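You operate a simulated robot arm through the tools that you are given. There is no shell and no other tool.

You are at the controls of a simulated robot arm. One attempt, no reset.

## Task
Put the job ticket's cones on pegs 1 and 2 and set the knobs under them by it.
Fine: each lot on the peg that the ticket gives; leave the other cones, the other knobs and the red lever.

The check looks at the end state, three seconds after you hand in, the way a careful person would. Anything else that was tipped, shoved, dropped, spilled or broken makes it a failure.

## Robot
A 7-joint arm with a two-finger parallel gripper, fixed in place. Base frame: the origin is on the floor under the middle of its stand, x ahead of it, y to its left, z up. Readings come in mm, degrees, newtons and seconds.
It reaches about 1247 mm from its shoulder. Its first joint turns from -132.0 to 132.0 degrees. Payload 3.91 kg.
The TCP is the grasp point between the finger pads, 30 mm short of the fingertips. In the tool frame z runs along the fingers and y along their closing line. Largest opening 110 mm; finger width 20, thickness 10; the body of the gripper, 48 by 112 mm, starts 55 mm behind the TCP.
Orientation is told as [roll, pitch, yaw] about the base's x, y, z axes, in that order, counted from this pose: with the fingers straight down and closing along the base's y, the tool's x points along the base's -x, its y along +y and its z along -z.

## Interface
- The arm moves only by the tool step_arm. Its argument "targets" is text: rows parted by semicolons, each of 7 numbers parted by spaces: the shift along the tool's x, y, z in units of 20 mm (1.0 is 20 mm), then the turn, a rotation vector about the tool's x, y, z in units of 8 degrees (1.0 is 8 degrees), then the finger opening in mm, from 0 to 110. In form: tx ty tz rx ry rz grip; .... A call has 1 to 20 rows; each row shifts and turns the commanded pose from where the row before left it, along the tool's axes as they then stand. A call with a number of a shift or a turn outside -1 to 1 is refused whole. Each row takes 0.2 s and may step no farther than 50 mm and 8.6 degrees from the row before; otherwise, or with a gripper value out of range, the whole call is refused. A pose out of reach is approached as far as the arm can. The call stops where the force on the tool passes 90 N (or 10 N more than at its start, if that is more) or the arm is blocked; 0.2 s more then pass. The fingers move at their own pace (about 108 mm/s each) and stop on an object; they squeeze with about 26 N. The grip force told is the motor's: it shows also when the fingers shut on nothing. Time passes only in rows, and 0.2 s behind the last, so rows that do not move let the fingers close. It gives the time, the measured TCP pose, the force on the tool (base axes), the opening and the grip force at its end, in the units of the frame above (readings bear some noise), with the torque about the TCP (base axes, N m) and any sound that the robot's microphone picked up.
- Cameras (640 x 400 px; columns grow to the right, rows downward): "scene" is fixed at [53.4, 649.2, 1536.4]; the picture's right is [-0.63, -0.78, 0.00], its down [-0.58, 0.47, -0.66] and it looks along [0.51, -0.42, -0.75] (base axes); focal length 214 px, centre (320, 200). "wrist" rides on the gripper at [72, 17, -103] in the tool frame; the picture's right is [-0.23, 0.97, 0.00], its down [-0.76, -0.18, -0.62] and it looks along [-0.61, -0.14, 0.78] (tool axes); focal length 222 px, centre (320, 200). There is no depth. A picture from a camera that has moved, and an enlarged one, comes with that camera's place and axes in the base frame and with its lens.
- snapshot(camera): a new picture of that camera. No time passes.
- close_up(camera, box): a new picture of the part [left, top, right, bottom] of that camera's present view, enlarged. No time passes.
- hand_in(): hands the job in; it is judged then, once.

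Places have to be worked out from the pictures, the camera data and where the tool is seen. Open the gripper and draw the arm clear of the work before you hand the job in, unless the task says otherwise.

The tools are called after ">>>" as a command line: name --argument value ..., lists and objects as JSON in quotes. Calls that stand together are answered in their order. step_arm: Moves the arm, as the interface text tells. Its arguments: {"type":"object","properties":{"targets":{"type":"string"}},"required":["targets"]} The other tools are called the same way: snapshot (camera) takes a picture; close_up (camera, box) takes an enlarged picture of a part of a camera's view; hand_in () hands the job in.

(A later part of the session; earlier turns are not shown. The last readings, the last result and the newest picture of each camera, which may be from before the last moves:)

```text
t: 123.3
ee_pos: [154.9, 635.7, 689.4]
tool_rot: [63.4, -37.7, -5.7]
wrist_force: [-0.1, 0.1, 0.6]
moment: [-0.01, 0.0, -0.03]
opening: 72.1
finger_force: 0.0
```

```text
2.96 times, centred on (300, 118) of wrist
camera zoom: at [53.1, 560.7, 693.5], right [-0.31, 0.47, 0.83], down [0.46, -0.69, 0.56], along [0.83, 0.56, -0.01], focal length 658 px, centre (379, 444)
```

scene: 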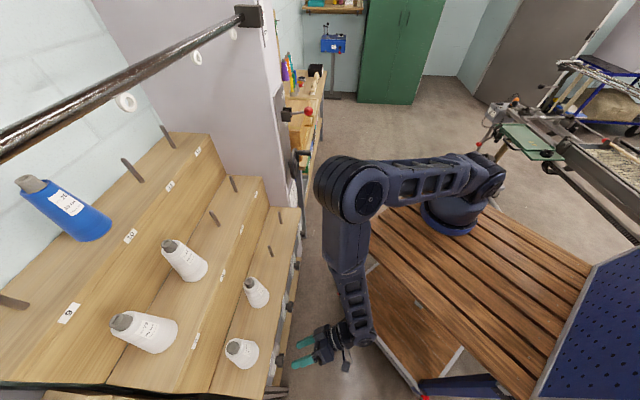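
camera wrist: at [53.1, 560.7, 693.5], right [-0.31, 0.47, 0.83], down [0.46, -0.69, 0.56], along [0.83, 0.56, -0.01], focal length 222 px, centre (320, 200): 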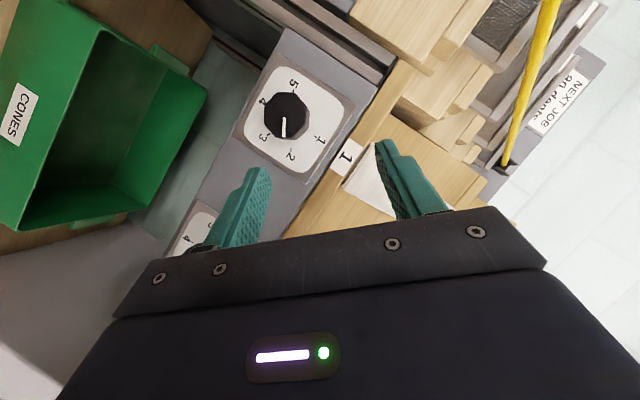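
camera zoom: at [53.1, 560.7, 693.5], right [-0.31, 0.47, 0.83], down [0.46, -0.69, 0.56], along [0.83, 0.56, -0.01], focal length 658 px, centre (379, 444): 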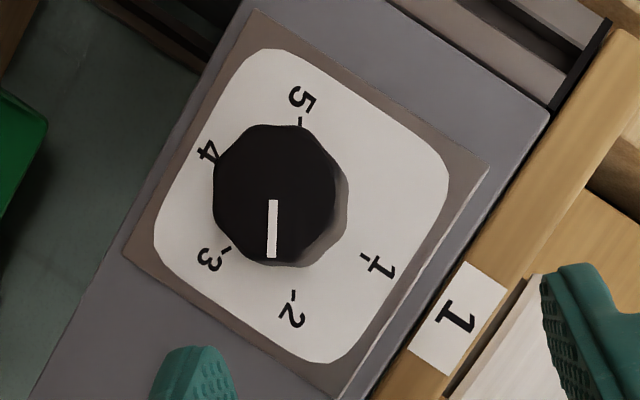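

Knob 1's centre is at r −365, z 626, with the pointer at 59°. I'll align and advance to just in front of it.

>>> step_arm --targets "0.415 -0.68 0 0 0 0 72;0.415 -0.68 0 0 0 0 72;0 0 0.9 0 0 0 72;0 0 0.9 0 0 0 72;0 0 0 0 0 0 72;0 0 0 0 0 0 72"

>>> snapshot --camera "wrist"

>>> snapshot --camera "scene"

```text
t: 124.7
ee_pos: [168.7, 654.8, 646.6]
tool_rot: [63.3, -37.8, -5.6]
wrist_force: [0.1, 0.2, 0.5]
moment: [-0.01, 0.03, -0.02]
opening: 72.0
finger_force: 0.1
```

```text
taken
camera wrist: at [67.2, 579.0, 651.2], right [-0.31, 0.47, 0.83], down [0.46, -0.69, 0.56], along [0.83, 0.56, -0.01], focal length 222 px, centre (320, 200)
```

wrist: 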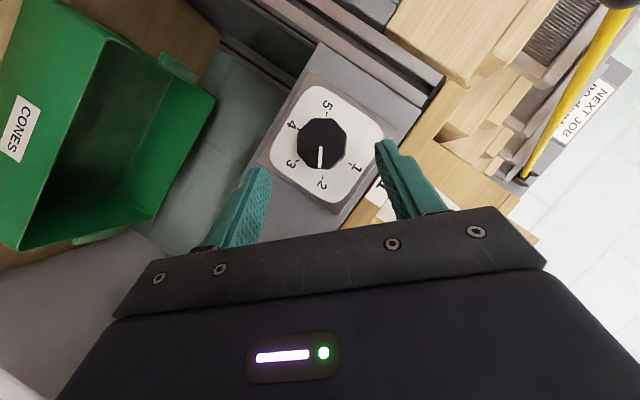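

```text
taken
```

scene: 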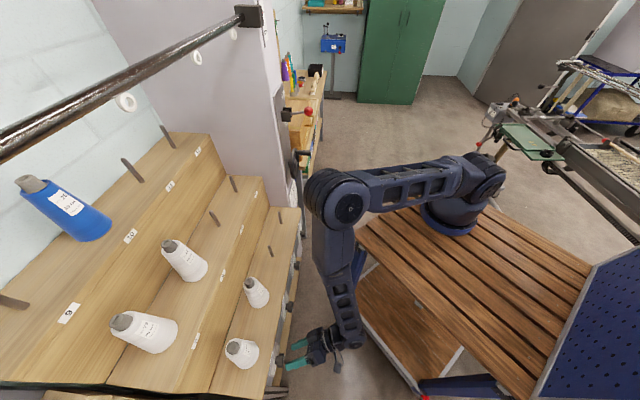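

The knob is well centred between the fingers. I'll advance 41 mm and close.

>>> step_arm --targets "0 0.01 0.7 0 0 0 72;0 0.01 0.7 0 0 0 72;0 0 0.68 0 0 0 72;0 0 0 0 0 0 72;0 0 0 0 0 0 55;0 0 0 0 0 0 40;0 0 0 0 0 0 30;0 0 0 0 0 0 30"

>>> snapshot --camera "wrist"

```text
t: 126.5
ee_pos: [183.7, 690.8, 633.0]
tool_rot: [63.4, -37.9, -5.8]
wrist_force: [-7.1, 10.6, 8.0]
moment: [0.02, 0.16, 0.35]
opening: 38.3
finger_force: 44.9
```

```text
taken
camera wrist: at [81.0, 615.3, 637.3], right [-0.31, 0.47, 0.83], down [0.46, -0.69, 0.56], along [0.83, 0.56, -0.01], focal length 222 px, centre (320, 200)
```

wrist: 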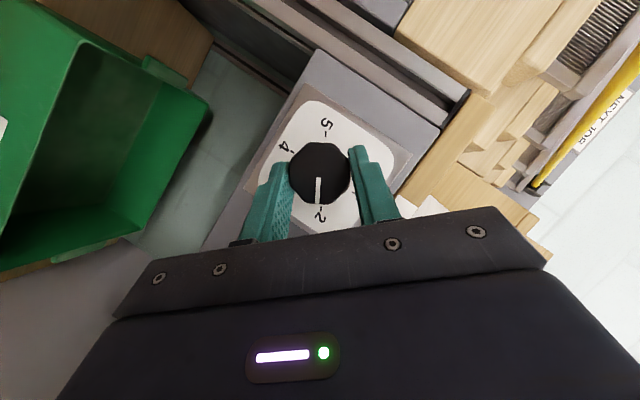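

A solid grip, exactly on target. I'll turn clockwise 16° about the knob axis and check tracking.

>>> step_arm --targets "0.001 -0.031 0.0005 -0.25 0 0.433 30;0.001 -0.031 0.0005 -0.25 0 0.433 30;0.0038 -0.0627 0.0022 -0.5 0 0.866 30;0 0 0 0 0 0 30;0 0 0 0 0 0 30"

>>> snapshot --camera "wrist"

>>> snapshot --camera "scene"

```text
t: 127.7
ee_pos: [183.6, 690.1, 631.0]
tool_rot: [74.6, -24.8, -11.4]
wrist_force: [-16.1, 13.5, 24.1]
moment: [0.48, -0.14, 0.6]
opening: 38.2
finger_force: 44.8
```

```text
taken
camera wrist: at [83.3, 612.9, 640.6], right [-0.13, 0.29, 0.95], down [0.55, -0.77, 0.31], along [0.82, 0.56, -0.06], focal length 222 px, centre (320, 200)
```

wrist: 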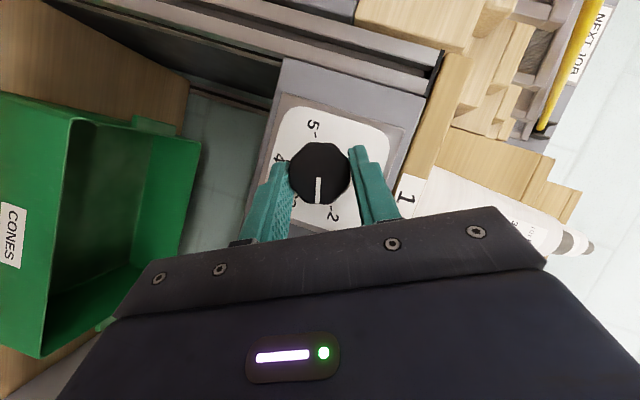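

```text
taken
```

scene: 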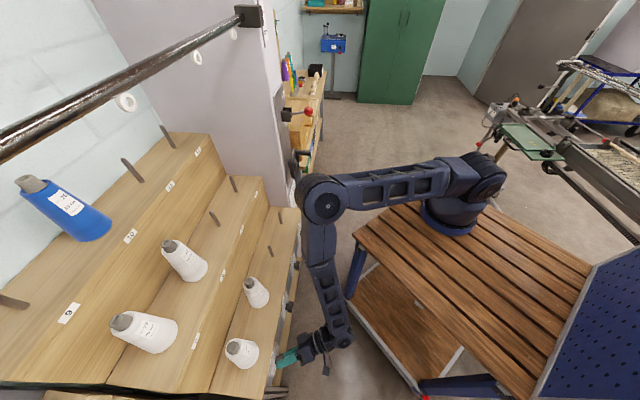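

It's following well, with the elbow far from the lever. I'll continue 24° more with a slightly smaller sideways correction.

>>> step_arm --targets "0.0038 0.02 0.0022 -0.5 0 0.866 30;0.0038 -0.04 0.0022 -0.5 0 0.866 30;0.0038 -0.04 0.0022 -0.5 0 0.866 30;0 0 0 0 0 0 30;0 0 0 0 0 0 30"

>>> snapshot --camera "wrist"

>>> snapshot --camera "scene"

```text
t: 128.9
ee_pos: [185.3, 688.7, 627.3]
tool_rot: [87.3, -4.3, -14.9]
wrist_force: [-11.0, 16.2, -10.3]
moment: [-0.07, -0.04, 0.31]
opening: 38.2
finger_force: 44.8
```

```text
taken
camera wrist: at [87.9, 608.5, 644.4], right [0.16, 0.01, 0.99], down [0.58, -0.81, -0.09], along [0.8, 0.59, -0.13], focal length 222 px, centre (320, 200)
```

wrist: 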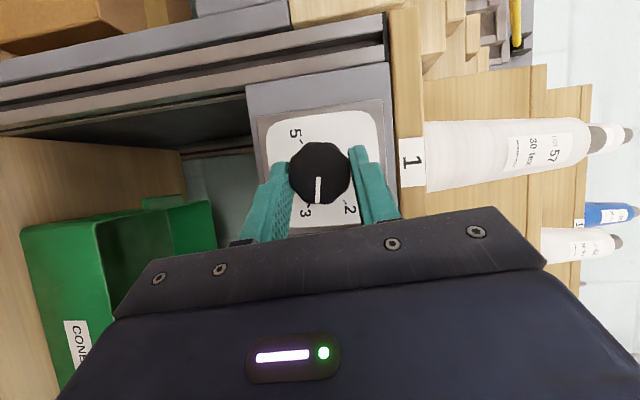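

```text
taken
```

scene: 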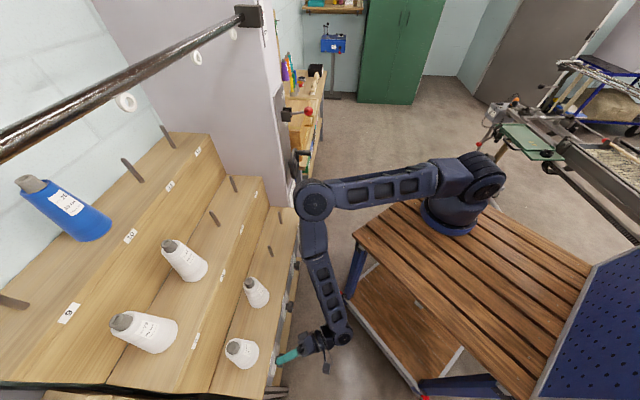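

The knob is at about 100° now and tracking. The elbow is still about 300 mm from the lever and wheel, so I'll continue 16° more.

>>> step_arm --targets "0.0038 -0.06 0.0022 -0.5 0 0.866 30;0.0038 -0.06 0.0022 -0.5 0 0.866 30;0 0 0 0 0 0 30;0 0 0 0 0 0 30"

>>> snapshot --camera "wrist"

>>> snapshot --camera "scene"

```text
t: 129.9
ee_pos: [185.4, 688.5, 625.8]
tool_rot: [95.4, 9.5, -14.5]
wrist_force: [-4.8, 6.6, -18.5]
moment: [-0.09, -0.16, -0.05]
opening: 38.0
finger_force: 44.8
```

```text
taken
camera wrist: at [91.3, 605.0, 644.8], right [0.35, -0.18, 0.92], down [0.54, -0.76, -0.36], along [0.77, 0.62, -0.17], focal length 222 px, centre (320, 200)
```

wrist: 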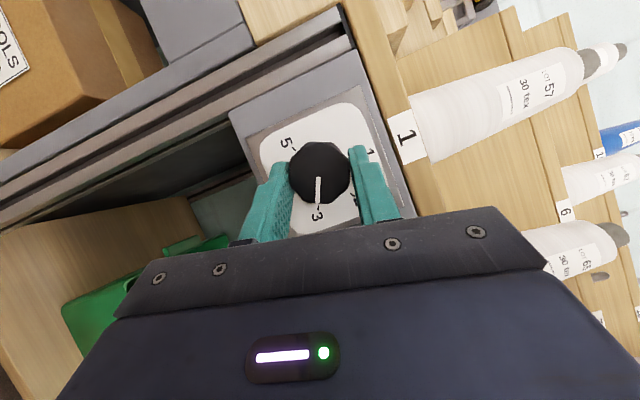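

```text
taken
```

scene: 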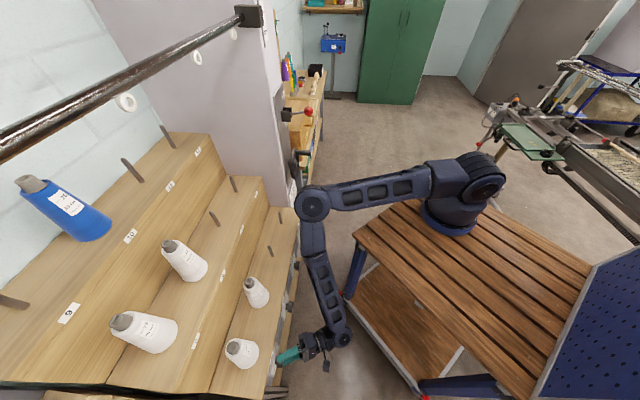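

The pointer has passed to about 118°. I'll continue another 16°.

>>> step_arm --targets "0.0038 -0.07 0.0022 -0.5 0 0.866 30;0.0038 -0.07 0.0022 -0.5 0 0.866 30;0 0 0 0 0 0 30;0 0 0 0 0 0 30"

>>> snapshot --camera "wrist"

>>> snapshot --camera "scene"

```text
t: 130.9
ee_pos: [184.9, 690.1, 623.8]
tool_rot: [104.1, 23.2, -12.1]
wrist_force: [1.2, -2.8, -22.0]
moment: [-0.63, 0.44, -0.79]
opening: 37.9
finger_force: 44.9
```

```text
taken
camera wrist: at [94.6, 601.8, 643.8], right [0.52, -0.35, 0.78], down [0.44, -0.67, -0.6], along [0.73, 0.65, -0.19], focal length 222 px, centre (320, 200)
```

wrist: 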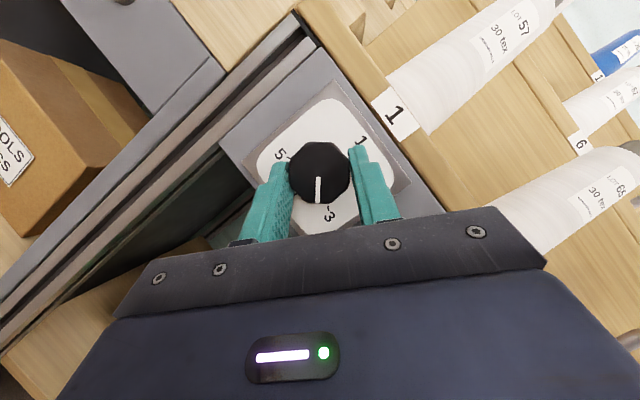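

```text
taken
```

scene: 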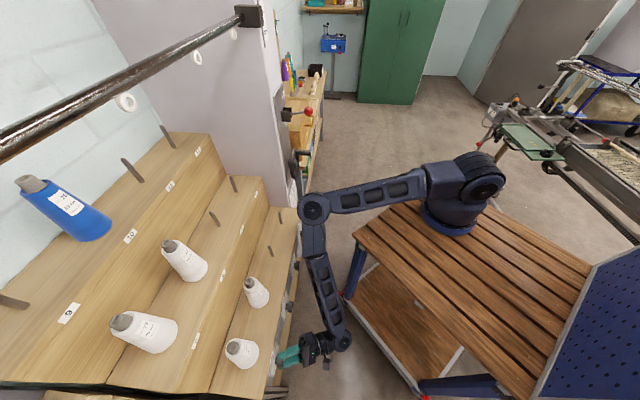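

All steady: the pointer is at about 131° and the elbow barely moves now. I'll go another 24°.

>>> step_arm --targets "0.0038 -0.075 0.0022 -0.5 0 0.866 30;0.0038 -0.075 0.0022 -0.5 0 0.866 30;0.0038 -0.075 0.0022 -0.5 0 0.866 30;0 0 0 0 0 0 30;0 0 0 0 0 0 30"

>>> snapshot --camera "wrist"

>>> snapshot --camera "scene"

```text
t: 132.1
ee_pos: [181.2, 691.3, 621.3]
tool_rot: [121.6, 42.2, -2.5]
wrist_force: [13.8, -37.9, -9.7]
moment: [0.3, -0.03, -0.81]
opening: 37.8
finger_force: 45.2
```

```text
taken
camera wrist: at [98.6, 597.9, 640.5], right [0.7, -0.54, 0.46], down [0.22, -0.45, -0.87], along [0.68, 0.71, -0.19], focal length 222 px, centre (320, 200)
```

wrist: 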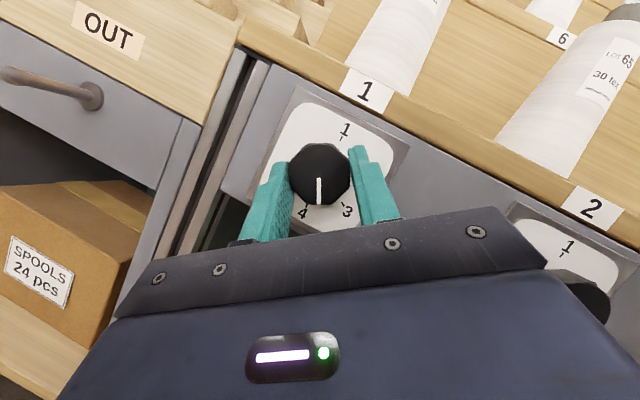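

```text
taken
```

scene: 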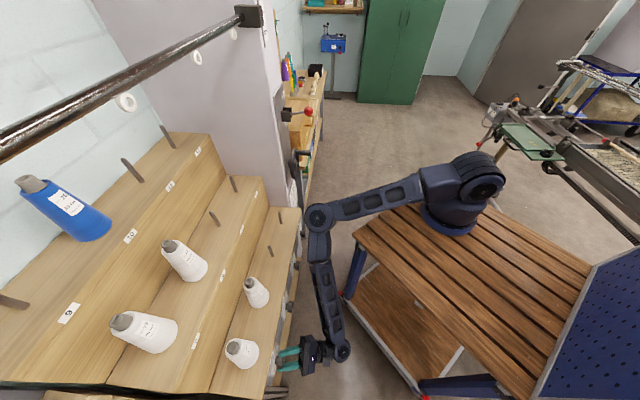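

One long stroke has taken knob 1 to roughly 155°. I'll release here and check the pointer before going back for a second stroke.

>>> step_arm --targets "0 0 0 0 0 0 50;0 0 0 0 0 0 72;0 0 0 0 0 0 72"

>>> close_up --camera "wrist" --box '[240, 90, 420, 240]'

```text
t: 132.9
ee_pos: [181.2, 692.9, 620.5]
tool_rot: [121.7, 42.3, -2.4]
wrist_force: [-0.5, 0.1, 0.2]
moment: [0.04, -0.03, 0.0]
opening: 72.0
finger_force: 0.0
```

```text
2.67 times, centred on (330, 165) of wrist
camera zoom: at [98.1, 598.4, 640.7], right [0.7, -0.54, 0.46], down [0.22, -0.45, -0.87], along [0.67, 0.71, -0.19], focal length 592 px, centre (293, 293)
```

zoom: 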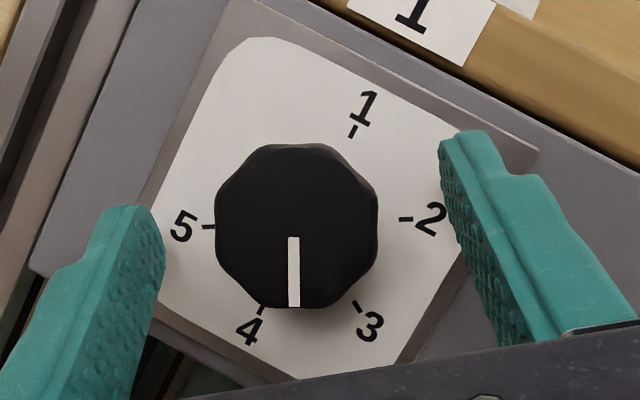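

The pointer is now at about 151°, needing 89° more. I'll swing the open fingers back 96° about the knob for the second stroke.

>>> step_arm --targets "0.003 0.052 0.002 0.5 0 -0.866 72;0.003 0.052 0.002 0.5 0 -0.866 72;0.003 0.052 0.002 0.5 0 -0.866 72;0.003 0.052 0.002 0.5 0 -0.866 72;0.003 0.052 0.002 0.5 0 -0.866 72;0.003 0.052 0.002 0.5 0 -0.866 72;0 0 0 0 0 0 72"

>>> snapshot --camera "wrist"

>>> snapshot --camera "scene"

```text
t: 134.5
ee_pos: [183.1, 689.9, 626.9]
tool_rot: [91.4, 2.5, -14.9]
wrist_force: [0.0, 0.0, -1.0]
moment: [0.03, -0.03, -0.01]
opening: 72.2
finger_force: 0.1
```

```text
taken
camera wrist: at [87.7, 607.5, 643.5], right [0.25, -0.09, 0.96], down [0.57, -0.79, -0.23], along [0.78, 0.6, -0.15], focal length 222 px, centre (320, 200)
```

wrist: 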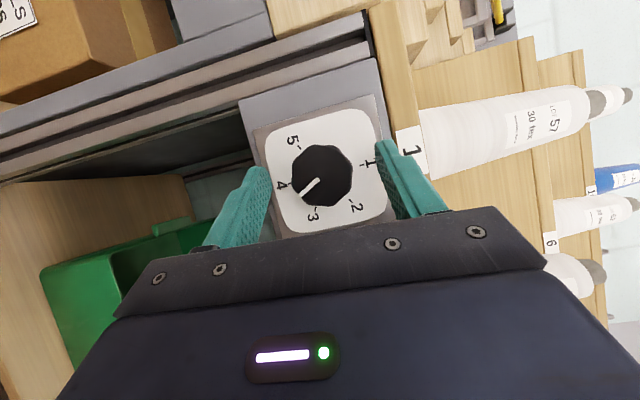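

```text
taken
```

scene: 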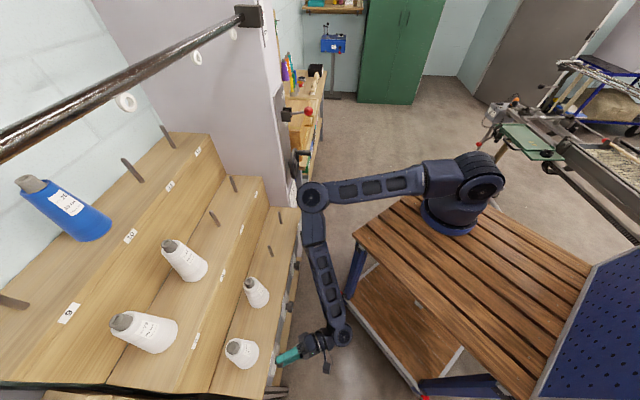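

There's no contact and it's centred. I'll continue back another 48°.

>>> step_arm --targets "0.003 0.052 0.002 0.5 0 -0.866 72;0.003 0.052 0.002 0.5 0 -0.866 72;0.003 0.052 0.002 0.5 0 -0.866 72;0.003 0.052 0.002 0.5 0 -0.866 72;0.003 0.052 0.002 0.5 0 -0.866 72;0.003 0.052 0.002 0.5 0 -0.866 72;0 0 0 0 0 0 72;0 0 0 0 0 0 72"

>>> snapshot --camera "wrist"

>>> snapshot --camera "scene"

```text
t: 136.3
ee_pos: [181.6, 691.4, 630.8]
tool_rot: [63.3, -37.8, -5.6]
wrist_force: [0.5, 0.6, -0.4]
moment: [0.03, 0.02, -0.02]
opening: 72.0
finger_force: 0.1
```

```text
taken
camera wrist: at [79.6, 615.7, 635.6], right [-0.31, 0.47, 0.83], down [0.46, -0.69, 0.56], along [0.83, 0.56, -0.01], focal length 222 px, centre (320, 200)
```

wrist: 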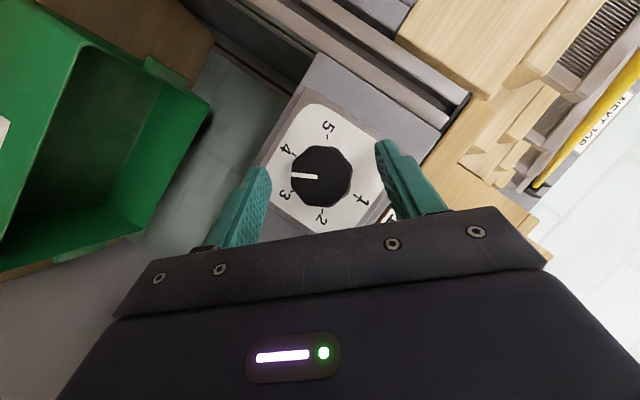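

```text
taken
```

scene: 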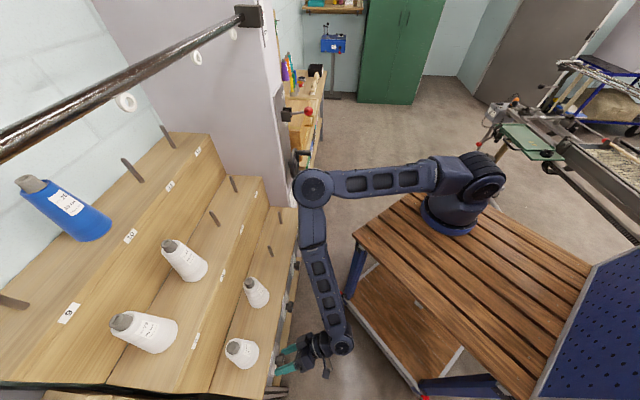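

I'm back at the start angle with the elbow about 400 mm from the lever. I'll close for the second stroke.

>>> step_arm --targets "0 0.04 0 0 0 0 60;0 0 0 0 0 0 45;0 0 0 0 0 0 35;0 0 0 0 0 0 30;0 0 0 0 0 0 30"

>>> close_up --camera "wrist" --box '[240, 90, 420, 240]'

```text
t: 137.5
ee_pos: [181.6, 692.1, 632.1]
tool_rot: [63.2, -37.7, -5.6]
wrist_force: [3.0, -4.2, -4.5]
moment: [0.01, -0.05, -0.02]
opening: 38.5
finger_force: 45.1
```

```text
2.67 times, centred on (330, 165) of wrist
camera zoom: at [79.3, 616.0, 636.1], right [-0.31, 0.47, 0.83], down [0.46, -0.69, 0.56], along [0.83, 0.56, -0.01], focal length 592 px, centre (293, 293)
```

zoom: 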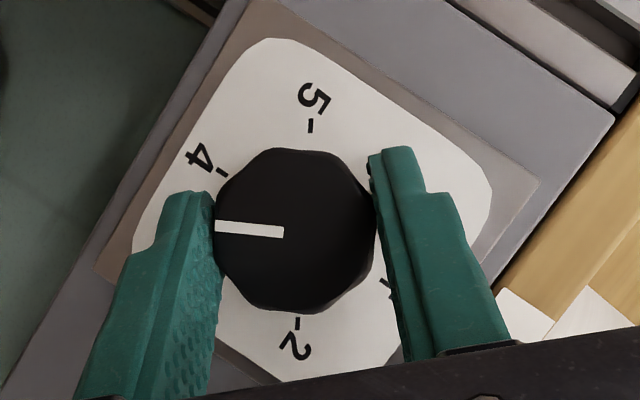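

Gripped cleanly, with the pointer at about 153°. I'll turn 24° clockwise.

>>> step_arm --targets "0.002 -0.04 0.001 -0.5 0 0.866 30;0.002 -0.04 0.001 -0.5 0 0.866 30;0.002 -0.04 0.001 -0.5 0 0.866 30;0 0 0 0 0 0 30;0 0 0 0 0 0 30"

>>> snapshot --camera "scene"

```text
t: 138.7
ee_pos: [181.8, 691.1, 629.3]
tool_rot: [79.0, -18.0, -13.1]
wrist_force: [-0.6, -5.7, -15.8]
moment: [-0.29, 0.15, -0.11]
opening: 38.0
finger_force: 45.3
```

```text
taken
```

scene: 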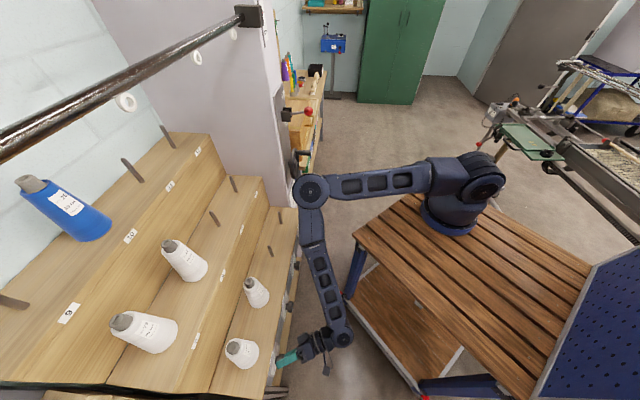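

Forces are low and the elbow is safe. Another 24°.

>>> step_arm --targets "0.002 -0.055 0.001 -0.5 0 0.866 30;0.002 -0.055 0.001 -0.5 0 0.866 30;0.002 -0.055 0.001 -0.5 0 0.866 30;0 0 0 0 0 0 30;0 0 0 0 0 0 30"

>>> snapshot --camera "scene"

>>> snapshot --camera "wrist"

```text
t: 139.9
ee_pos: [182.5, 688.9, 626.9]
tool_rot: [91.4, 2.7, -14.9]
wrist_force: [-2.2, -11.1, -6.7]
moment: [-0.03, -0.1, -0.82]
opening: 38.2
finger_force: 45.5
```

```text
taken
```

scene: 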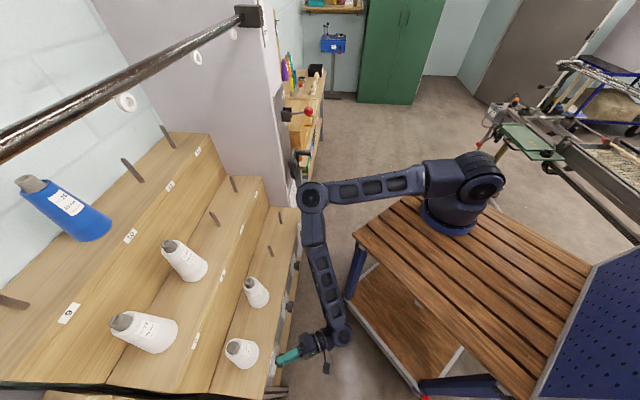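

```text
taken
camera wrist: at [87.4, 607.9, 644.6], right [0.26, -0.09, 0.96], down [0.57, -0.79, -0.23], along [0.78, 0.6, -0.15], focal length 222 px, centre (320, 200)
```

wrist: 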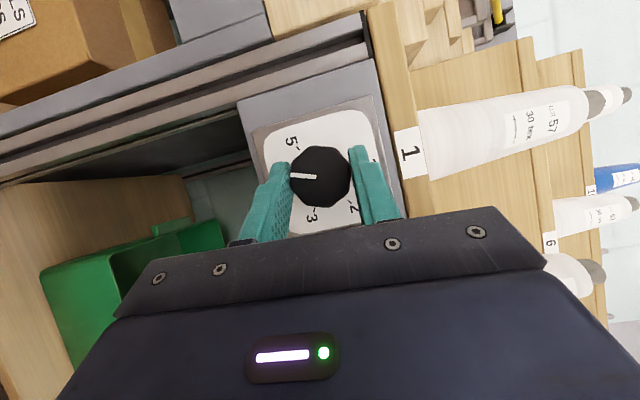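

The pointer has moved past 4 toward 5, about 200°. Another 24°.

>>> step_arm --targets "0.002 -0.06 0.001 -0.5 0 0.866 30;0.002 -0.06 0.001 -0.5 0 0.866 30;0.002 -0.06 0.001 -0.5 0 0.866 30;0 0 0 0 0 0 30;0 0 0 0 0 0 30"

>>> snapshot --camera "scene"

>>> close_up --camera "wrist" --box '[240, 90, 420, 240]'

```text
t: 141.1
ee_pos: [181.9, 689.7, 623.2]
tool_rot: [104.4, 23.2, -11.8]
wrist_force: [-5.7, -5.3, 9.1]
moment: [0.1, -0.06, 0.2]
opening: 38.3
finger_force: 45.1
```

```text
taken
```

scene: 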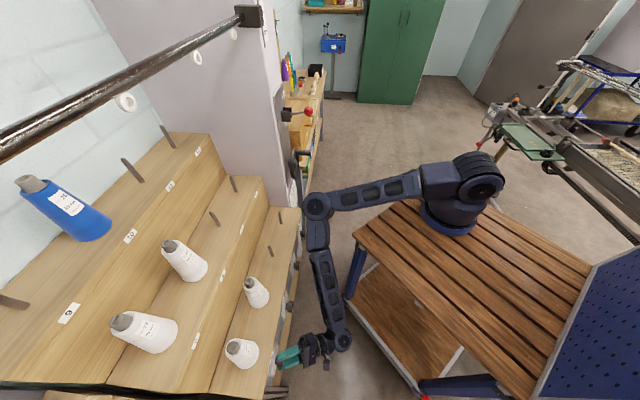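

```text
2.67 times, centred on (330, 165) of wrist
camera zoom: at [92.7, 602.7, 644.6], right [0.52, -0.36, 0.78], down [0.44, -0.67, -0.6], along [0.73, 0.66, -0.19], focal length 592 px, centre (293, 293)
```

zoom: 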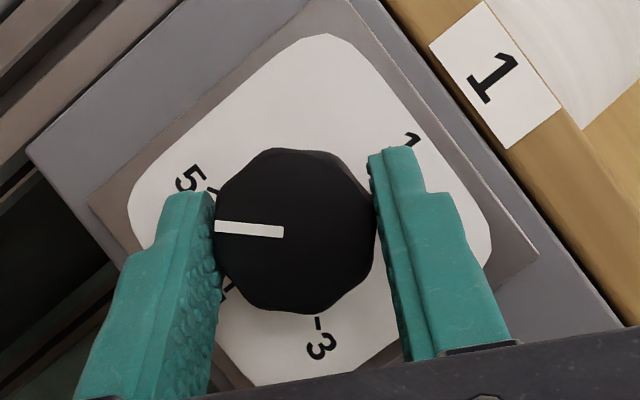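

The pointer measures about 224°. I'll turn the last 16°.

>>> step_arm --targets "0.002 -0.065 0.001 -0.5 0 0.866 30;0.002 -0.065 0.001 -0.5 0 0.866 30;0 0 0 0 0 0 30;0 0 0 0 0 0 30"

>>> close_up --camera "wrist" --box '[240, 90, 420, 240]'

```text
t: 142.1
ee_pos: [181.5, 690.9, 621.4]
tool_rot: [115.0, 36.2, -6.7]
wrist_force: [-2.8, -4.3, 31.9]
moment: [0.42, -0.18, -0.5]
opening: 38.5
finger_force: 45.5
```

```text
2.67 times, centred on (330, 165) of wrist
camera zoom: at [95.9, 599.5, 642.8], right [0.65, -0.49, 0.58], down [0.3, -0.53, -0.79], along [0.69, 0.69, -0.19], focal length 592 px, centre (293, 293)
```

zoom: 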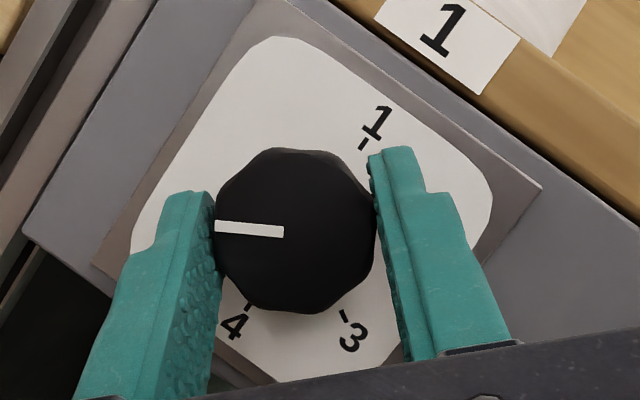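

The pointer reads about 238°, essentially on 5. I'll add a final 2° and release.

>>> step_arm --targets "0.001 -0.02 0 -0.14 0 0.24 30;0 0 0 0 0 0 30;0 0 0 0 0 0 50;0 0 0 0 0 0 72;0 0 0 0 0 0 72"

>>> close_up --camera "wrist" --box '[240, 90, 420, 240]'

>>> snapshot --camera "wrist"

```text
t: 143.3
ee_pos: [181.2, 690.5, 620.9]
tool_rot: [116.6, 37.8, -5.7]
wrist_force: [1.0, -0.3, 0.5]
moment: [-0.05, -0.01, 0.01]
opening: 72.2
finger_force: 0.0
```

```text
2.67 times, centred on (330, 165) of wrist
camera zoom: at [96.1, 599.1, 640.8], right [0.67, -0.5, 0.55], down [0.28, -0.51, -0.81], along [0.69, 0.7, -0.2], focal length 592 px, centre (293, 293)
```

zoom: 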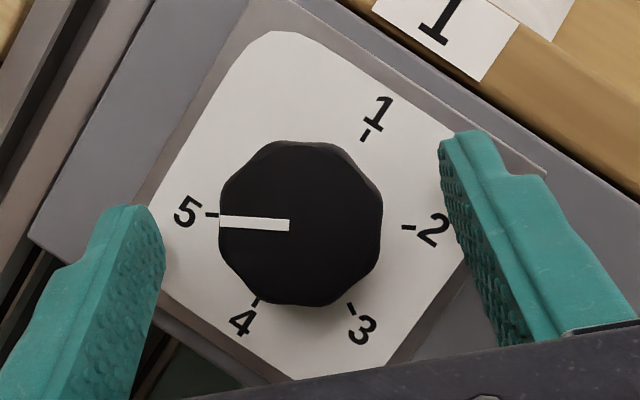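

```text
taken
camera wrist: at [96.1, 599.1, 640.8], right [0.67, -0.5, 0.55], down [0.28, -0.51, -0.81], along [0.69, 0.7, -0.2], focal length 222 px, centre (320, 200)
```

wrist: 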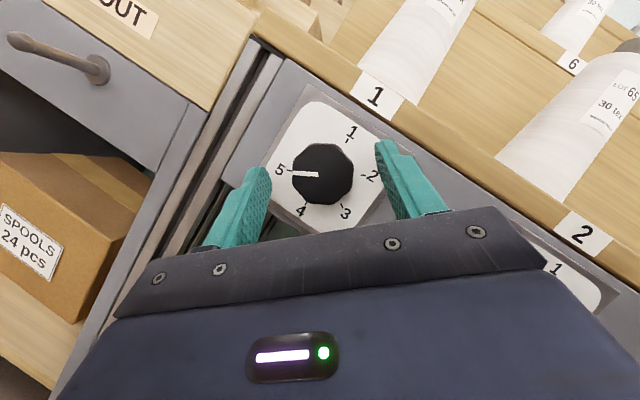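

Knob 1's pointer is exactly on 5. I'll retreat from the knob and unwind the wrist the same way I came, then go and set the lever back.

>>> step_arm --targets "0 0 -0.6 0 0 0 72;0 0 -1 0 0 0 72;0 0 -1 0 0 0 72;0 0 -0.6 0 0 0 72;0 0 0 0.5 0 -0.866 72;0 0 0 0.5 0 -0.866 72;0 0 0 0.5 0 -0.866 72;0 0 0 0.5 0 -0.866 72;0 0 0 0.5 0 -0.866 72;0 0 0 0.5 0 -0.866 72;0 0 0 0.5 0 -0.866 72;0 0 0 0.5 0 -0.866 72;0 0 0 0.5 0 -0.866 72;0 0 0 0.5 0 -0.866 72;0 0 0 0.5 0 -0.866 72;0 0 0 0 0 0 72"

>>> snapshot --camera "wrist"

>>> snapshot --camera "scene"

```text
t: 146.7
ee_pos: [157.9, 637.4, 597.8]
tool_rot: [65.0, -36.1, -6.6]
wrist_force: [0.5, -0.5, 1.1]
moment: [-0.03, 0.0, 0.0]
opening: 72.2
finger_force: 0.1
```

```text
taken
camera wrist: at [55.9, 560.8, 603.4], right [-0.29, 0.45, 0.85], down [0.48, -0.7, 0.53], along [0.83, 0.56, -0.01], focal length 222 px, centre (320, 200)
```

wrist: 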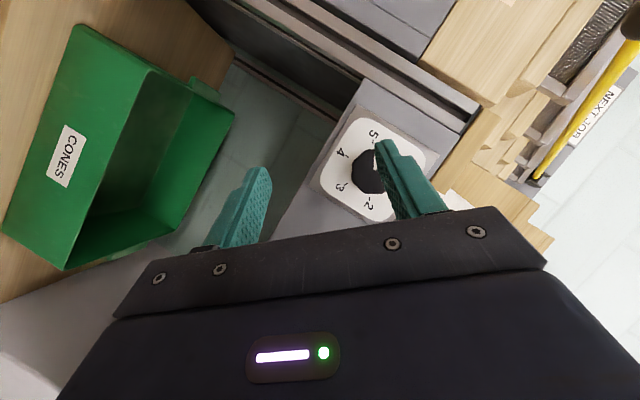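

```text
taken
```

scene: 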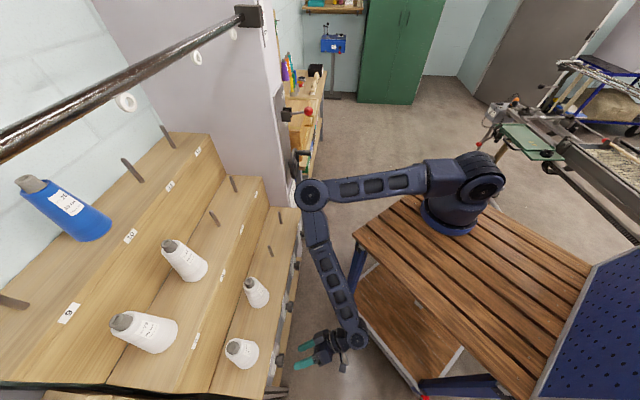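

Clear of the knob, and everything in view is in order. I'll unwind the wrist to point down again.

>>> step_arm --targets "-0.5 0.55 -0.4 0.4118 0.4676 -0.4628 72;-0.5 0.5 -0.4 0.4118 0.4676 -0.4628 72;-0.5 0.4 -0.5 0.4118 0.4676 -0.4628 72;-0.5 0.3 -0.6 0.4118 0.4676 -0.4628 72;-0.5 0.2 -0.7 0.4118 0.4676 -0.4628 72;-0.5 0.1 -0.8 0.4118 0.4676 -0.4628 72;-0.4 0.1 -0.8 0.4118 0.4676 -0.4628 72;-0.4 0.1 -0.8 0.4118 0.4676 -0.4628 72;-0.3 0 -0.8 0 0.9 0 72;-0.2 0 -0.9 0 0.9 0 72;0 0 -0.9 0 0.9 0 72;0 0 -0.9 0 0.9 0 72;0 0 0 0 0 0 72"

>>> snapshot --camera "wrist"

>>> snapshot --camera "scene"

```text
t: 149.5
ee_pos: [158.4, 591.5, 803.8]
tool_rot: [8.1, -1.2, 47.4]
wrist_force: [0.1, -0.1, -1.2]
moment: [0.0, 0.02, 0.03]
opening: 72.2
finger_force: 0.0
```

```text
taken
camera wrist: at [108.4, 537.6, 906.6], right [-0.56, 0.82, 0.14], down [0.7, 0.37, 0.61], along [0.44, 0.44, -0.78], focal length 222 px, centre (320, 200)
```

wrist: 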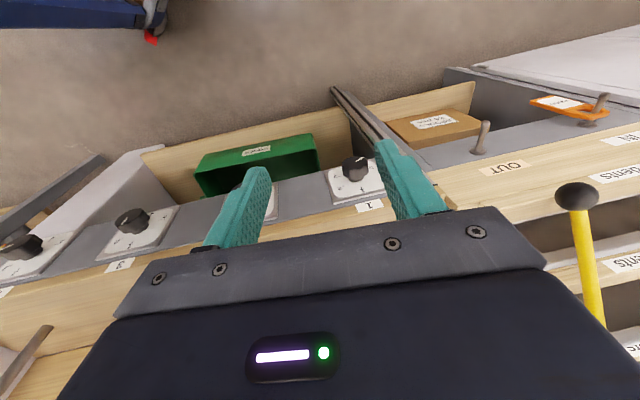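

```text
taken
```

scene: 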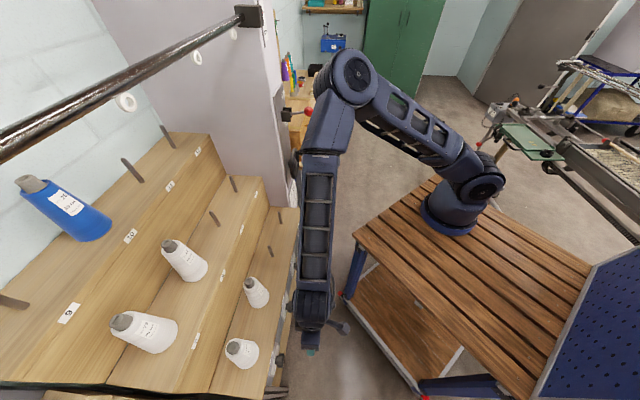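

I'm upright in the aisle. I'll level the wrist and travel along the aisle, rising, toward the lever side, stopping halfway to check.

>>> step_arm --targets "0 0 -0.5 1 0.15 0 60;0 -0.5 -0.7 0 0 0 60;0 -1 -0.7 0 0 0 40;0 -1 -0.7 0 0 0 20;0 -1 -0.7 0 0 0 0;0 -1 -0.7 0 0 0 0;0 -1 -0.7 0 0 0 0;0 -1 -0.7 0 0 0 0;0 -1 -0.7 0 0 0 0;0 -1 -0.7 0 0 0 0;0 -1 -0.7 0 0 0 0;0 -1 -0.7 0 0 0 0;0 -1 -0.7 0 0 0 0;0 -1 -0.7 0 0 0 0;0 -1 -0.7 0 0 0 0;0 -1 -0.7 0 0 0 0;0 -1 -0.7 0 0 0 0;0 0 0 0 0 0 0"

>>> snapshot --camera "wrist"

>>> snapshot --camera "scene"

```text
t: 153.3
ee_pos: [390.2, 381.4, 1036.1]
tool_rot: [0.0, 0.0, 47.5]
wrist_force: [0.0, -0.3, -0.1]
moment: [0.03, 0.04, 0.03]
opening: 0.0
finger_force: 26.3
```

```text
taken
camera wrist: at [329.0, 338.3, 1139.9], right [-0.56, 0.83, 0.0], down [0.65, 0.44, 0.62], along [0.51, 0.35, -0.78], focal length 222 px, centre (320, 200)
```

wrist: 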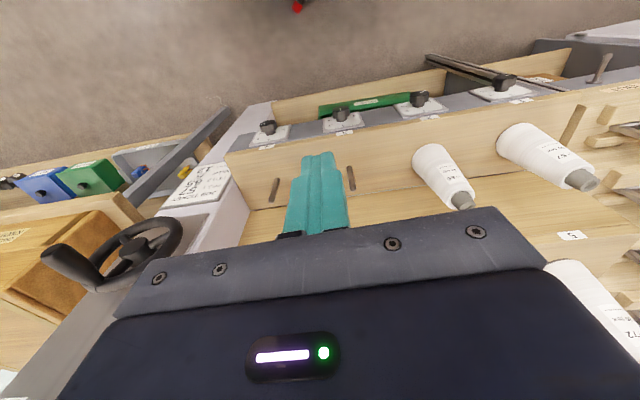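

```text
taken
```

scene: 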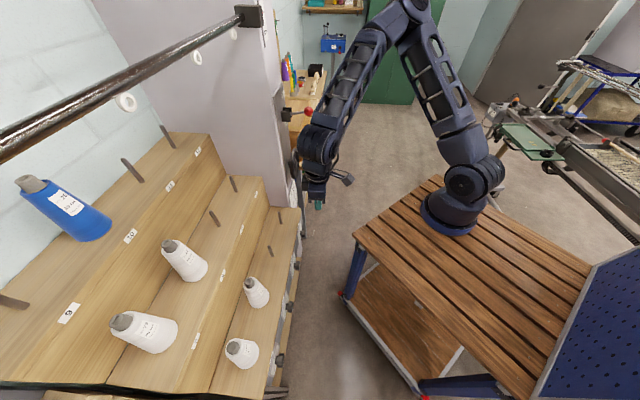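

Good, everything is in place. I'll continue part of the way and look for the lever with the wrist camera.

>>> step_arm --targets "0 -0.8 -0.7 0 0 0 0;0 -0.8 -1 0 0 0 0;0 -0.8 -1 0 0 0 0;0 -0.8 -1 0 0 0 0;0 -0.8 -1 0 0 0 0;0 -0.8 -1 0 0 0 0;0 -0.8 -1 0 0 0 0;0 -0.8 -1 0 0 0 0;0 -0.8 -1 0 0 0 0;0 -0.8 -1 0 0 0 0;0 -0.4 -1 0 0 0 0;0 0 -0.5 0 0 0 0;0 0 0 0 0 0 0"

>>> snapshot --camera "wrist"

>>> snapshot --camera "scene"

```text
t: 156.1
ee_pos: [514.3, 265.4, 1260.4]
tool_rot: [0.1, 0.0, 47.5]
wrist_force: [0.5, -0.9, 0.1]
moment: [-0.02, -0.01, -0.02]
opening: 0.2
finger_force: 26.8
```

```text
taken
camera wrist: at [453.3, 223.4, 1364.3], right [-0.56, 0.83, 0.0], down [0.65, 0.44, 0.62], along [0.51, 0.35, -0.78], focal length 222 px, centre (320, 200)
```

wrist: 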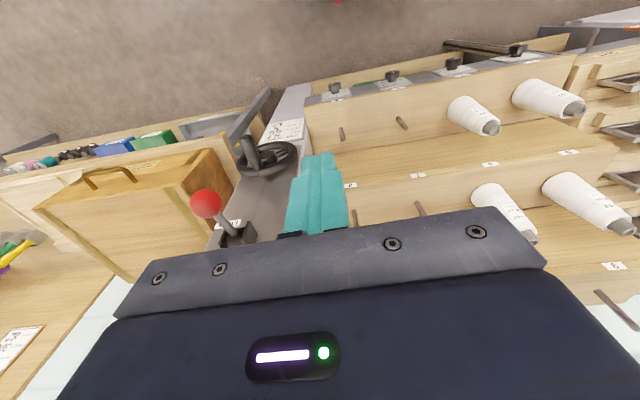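

```text
taken
```

scene: 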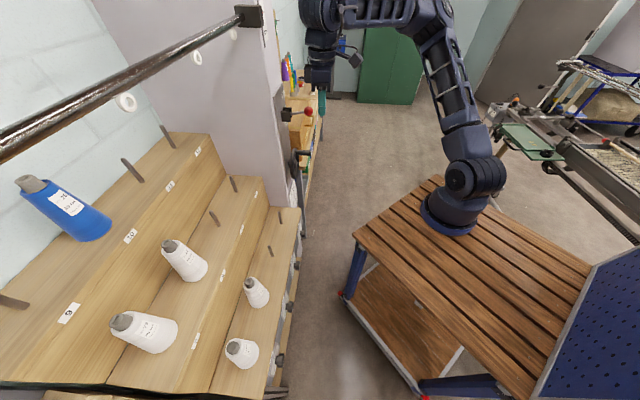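

The lever is in view. I'll zoom in on it in both cameras to place it accurately.

>>> close_up --camera "wrist" --box '[170, 170, 290, 260]'

>>> close_up --camera "scene" --box '[265, 85, 345, 145]'

```text
4.44 times, centred on (230, 215) of wrist
camera zoom: at [453.3, 223.4, 1364.3], right [-0.56, 0.83, 0.0], down [0.65, 0.44, 0.62], along [0.51, 0.35, -0.78], focal length 987 px, centre (720, 133)
```

zoom: 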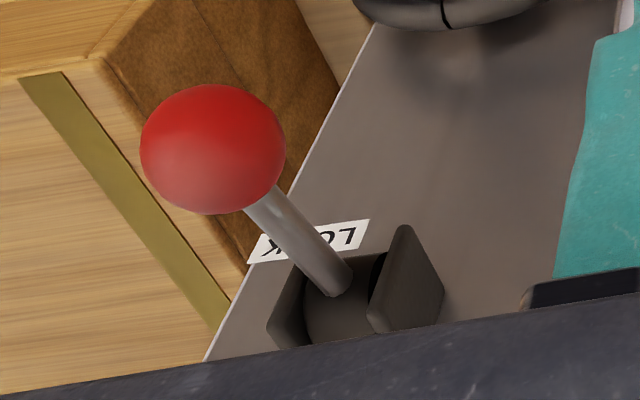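

```text
6.67 times, centred on (305, 115) of scene
camera zoom: at [53.4, 649.2, 1536.4], right [-0.63, -0.78, 0.0], down [-0.58, 0.47, -0.66], along [0.51, -0.42, -0.75], focal length 1430 px, centre (420, 767)
```

zoom: 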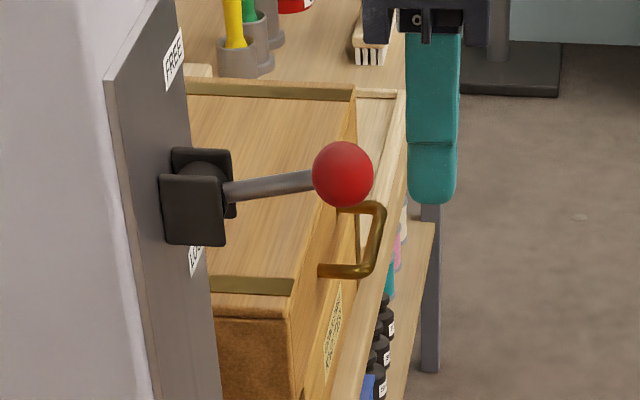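

The lever ball is at about (670, 206, 1161) and was originally at z≈1107, angled 30° down at LOCK. I'll position the closed fingertips about 50 mm above the ball.

>>> step_arm --targets "-0.2 -0.6 0 0 0 0 0;-0.42 -1 0 0 0 0 0;-0.42 -1 0 0 0 0 0;-0.42 -1 0 0 0 0 0;-0.42 -1 0 0 0 0 0;-0.42 -1 0 0 0 0 0;-0.42 -1 0 0 0 0 0;-0.42 -0.8 0 0 0 0 0;-0.06 -0.35 0 0 0 0 0;0 0 0 0 0 0 0;0 0 0 0 0 0 0"

>>> snapshot --camera "wrist"

>>> snapshot --camera "scene"

>>> close_up --camera "scene" --box '[265, 55, 365, 130]'

```text
t: 158.5
ee_pos: [670.9, 208.4, 1260.6]
tool_rot: [0.1, 0.0, 47.4]
wrist_force: [0.1, 0.1, -0.2]
moment: [-0.01, 0.0, 0.01]
opening: 0.0
finger_force: 26.5
```

```text
taken
camera wrist: at [610.2, 165.8, 1363.7], right [-0.56, 0.83, 0.0], down [0.65, 0.44, 0.62], along [0.51, 0.35, -0.78], focal length 222 px, centre (320, 200)
```

wrist: 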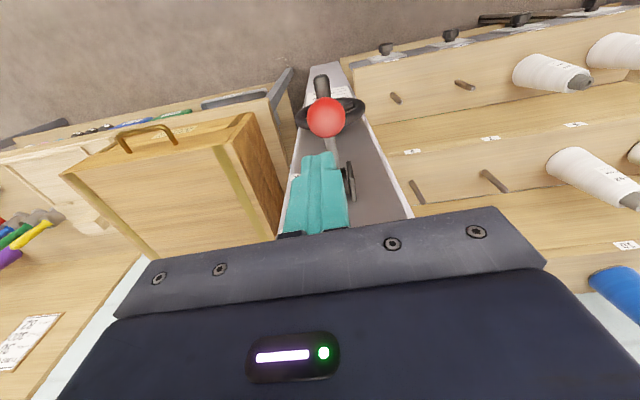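

```text
taken
```

scene: 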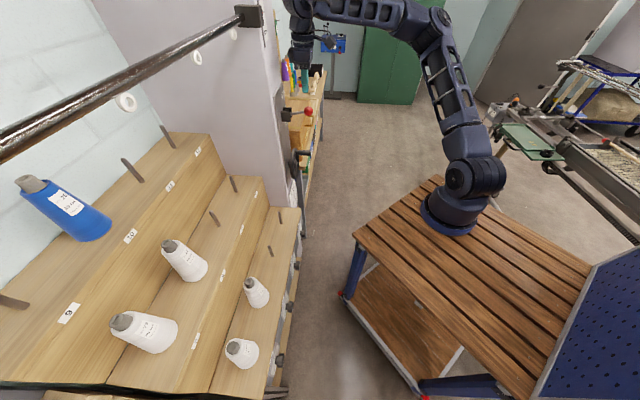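

```text
5.33 times, centred on (315, 92) of scene
camera zoom: at [53.4, 649.2, 1536.4], right [-0.63, -0.78, 0.0], down [-0.58, 0.47, -0.66], along [0.51, -0.42, -0.75], focal length 1144 px, centre (347, 773)
```

zoom: 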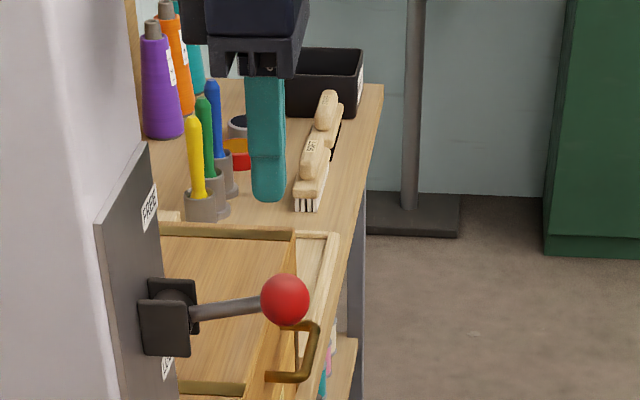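

The fingertips are above the ball. I'll lower to just above contact and check.

>>> step_arm --targets "0 0.1 0.5 0 0 0 0;0 0 0.7 0 0 0 0;0 0 0.7 0 0 0 0;0 0 0.3 0 0 0 0;0 0 0 0 0 0 0"

>>> close_up --camera "scene" --box '[265, 75, 345, 135]'

>>> close_up --camera "wrist" --box '[260, 80, 400, 240]'

```text
t: 159.7
ee_pos: [669.0, 210.0, 1215.5]
tool_rot: [0.2, 0.0, 47.4]
wrist_force: [-1.3, -0.6, -0.2]
moment: [0.02, -0.03, -0.02]
opening: 0.1
finger_force: 26.3
```

```text
6.67 times, centred on (305, 105) of scene
camera zoom: at [53.4, 649.2, 1536.4], right [-0.63, -0.78, 0.0], down [-0.58, 0.47, -0.66], along [0.51, -0.42, -0.75], focal length 1430 px, centre (420, 833)
```

zoom: 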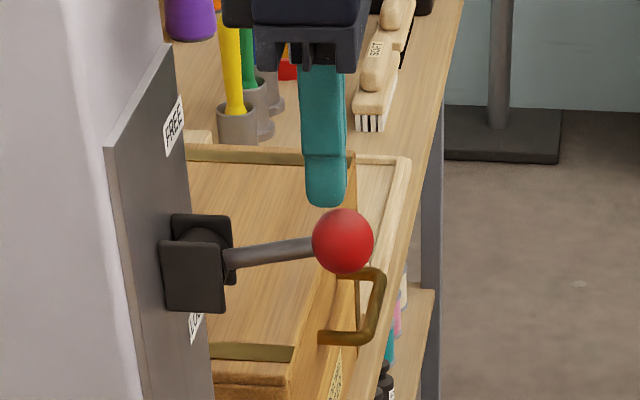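

```text
2.50 times, centred on (330, 160) of wrist
camera zoom: at [608.9, 167.3, 1319.5], right [-0.56, 0.83, 0.0], down [0.65, 0.44, 0.62], along [0.51, 0.35, -0.78], focal length 555 px, centre (295, 300)
```

zoom: 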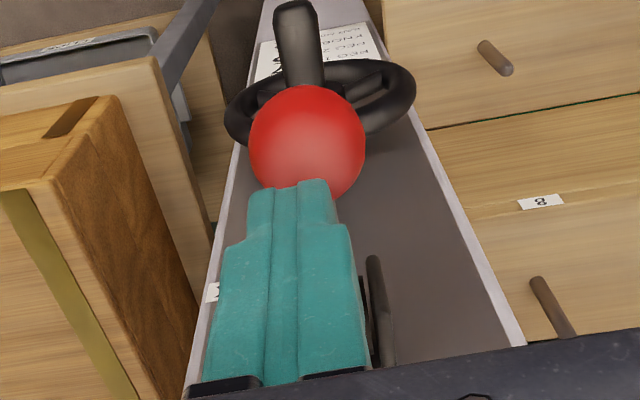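

The tip is slightly behind and left of the ball's centre. I'll shift a few mm to centre it and lower gently into contact.

>>> step_arm --targets "0.3 0.2 -0.1 0 0 0 0;0 0 0.2 0 0 0 0;0 0 0.2 0 0 0 0;0 0 0 0 0 0 0"

>>> close_up --camera "scene" --box '[265, 75, 345, 135]'

>>> close_up --camera "wrist" --box '[260, 80, 400, 240]'

```text
t: 160.7
ee_pos: [662.2, 208.2, 1209.2]
tool_rot: [0.1, 0.0, 47.5]
wrist_force: [-0.2, 0.8, 1.3]
moment: [-0.03, -0.01, -0.01]
opening: 0.0
finger_force: 26.3
```

```text
6.67 times, centred on (305, 105) of scene
camera zoom: at [53.4, 649.2, 1536.4], right [-0.63, -0.78, 0.0], down [-0.58, 0.47, -0.66], along [0.51, -0.42, -0.75], focal length 1430 px, centre (420, 833)
```

zoom: 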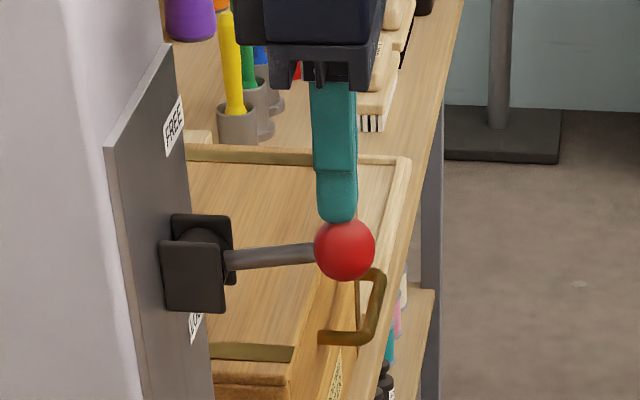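

```text
2.50 times, centred on (330, 160) of wrist
camera zoom: at [601.9, 165.6, 1313.3], right [-0.56, 0.83, 0.0], down [0.65, 0.44, 0.62], along [0.51, 0.35, -0.78], focal length 555 px, centre (295, 300)
```

zoom: 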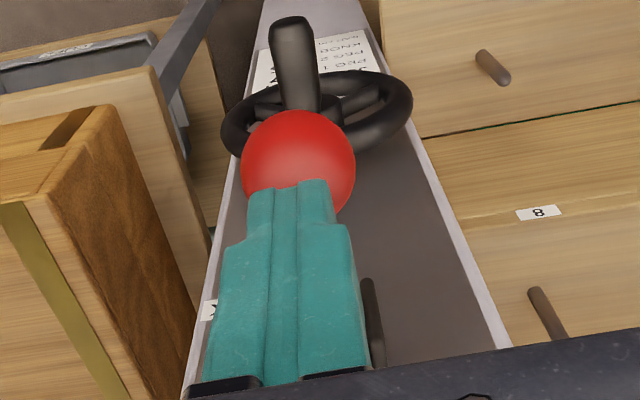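

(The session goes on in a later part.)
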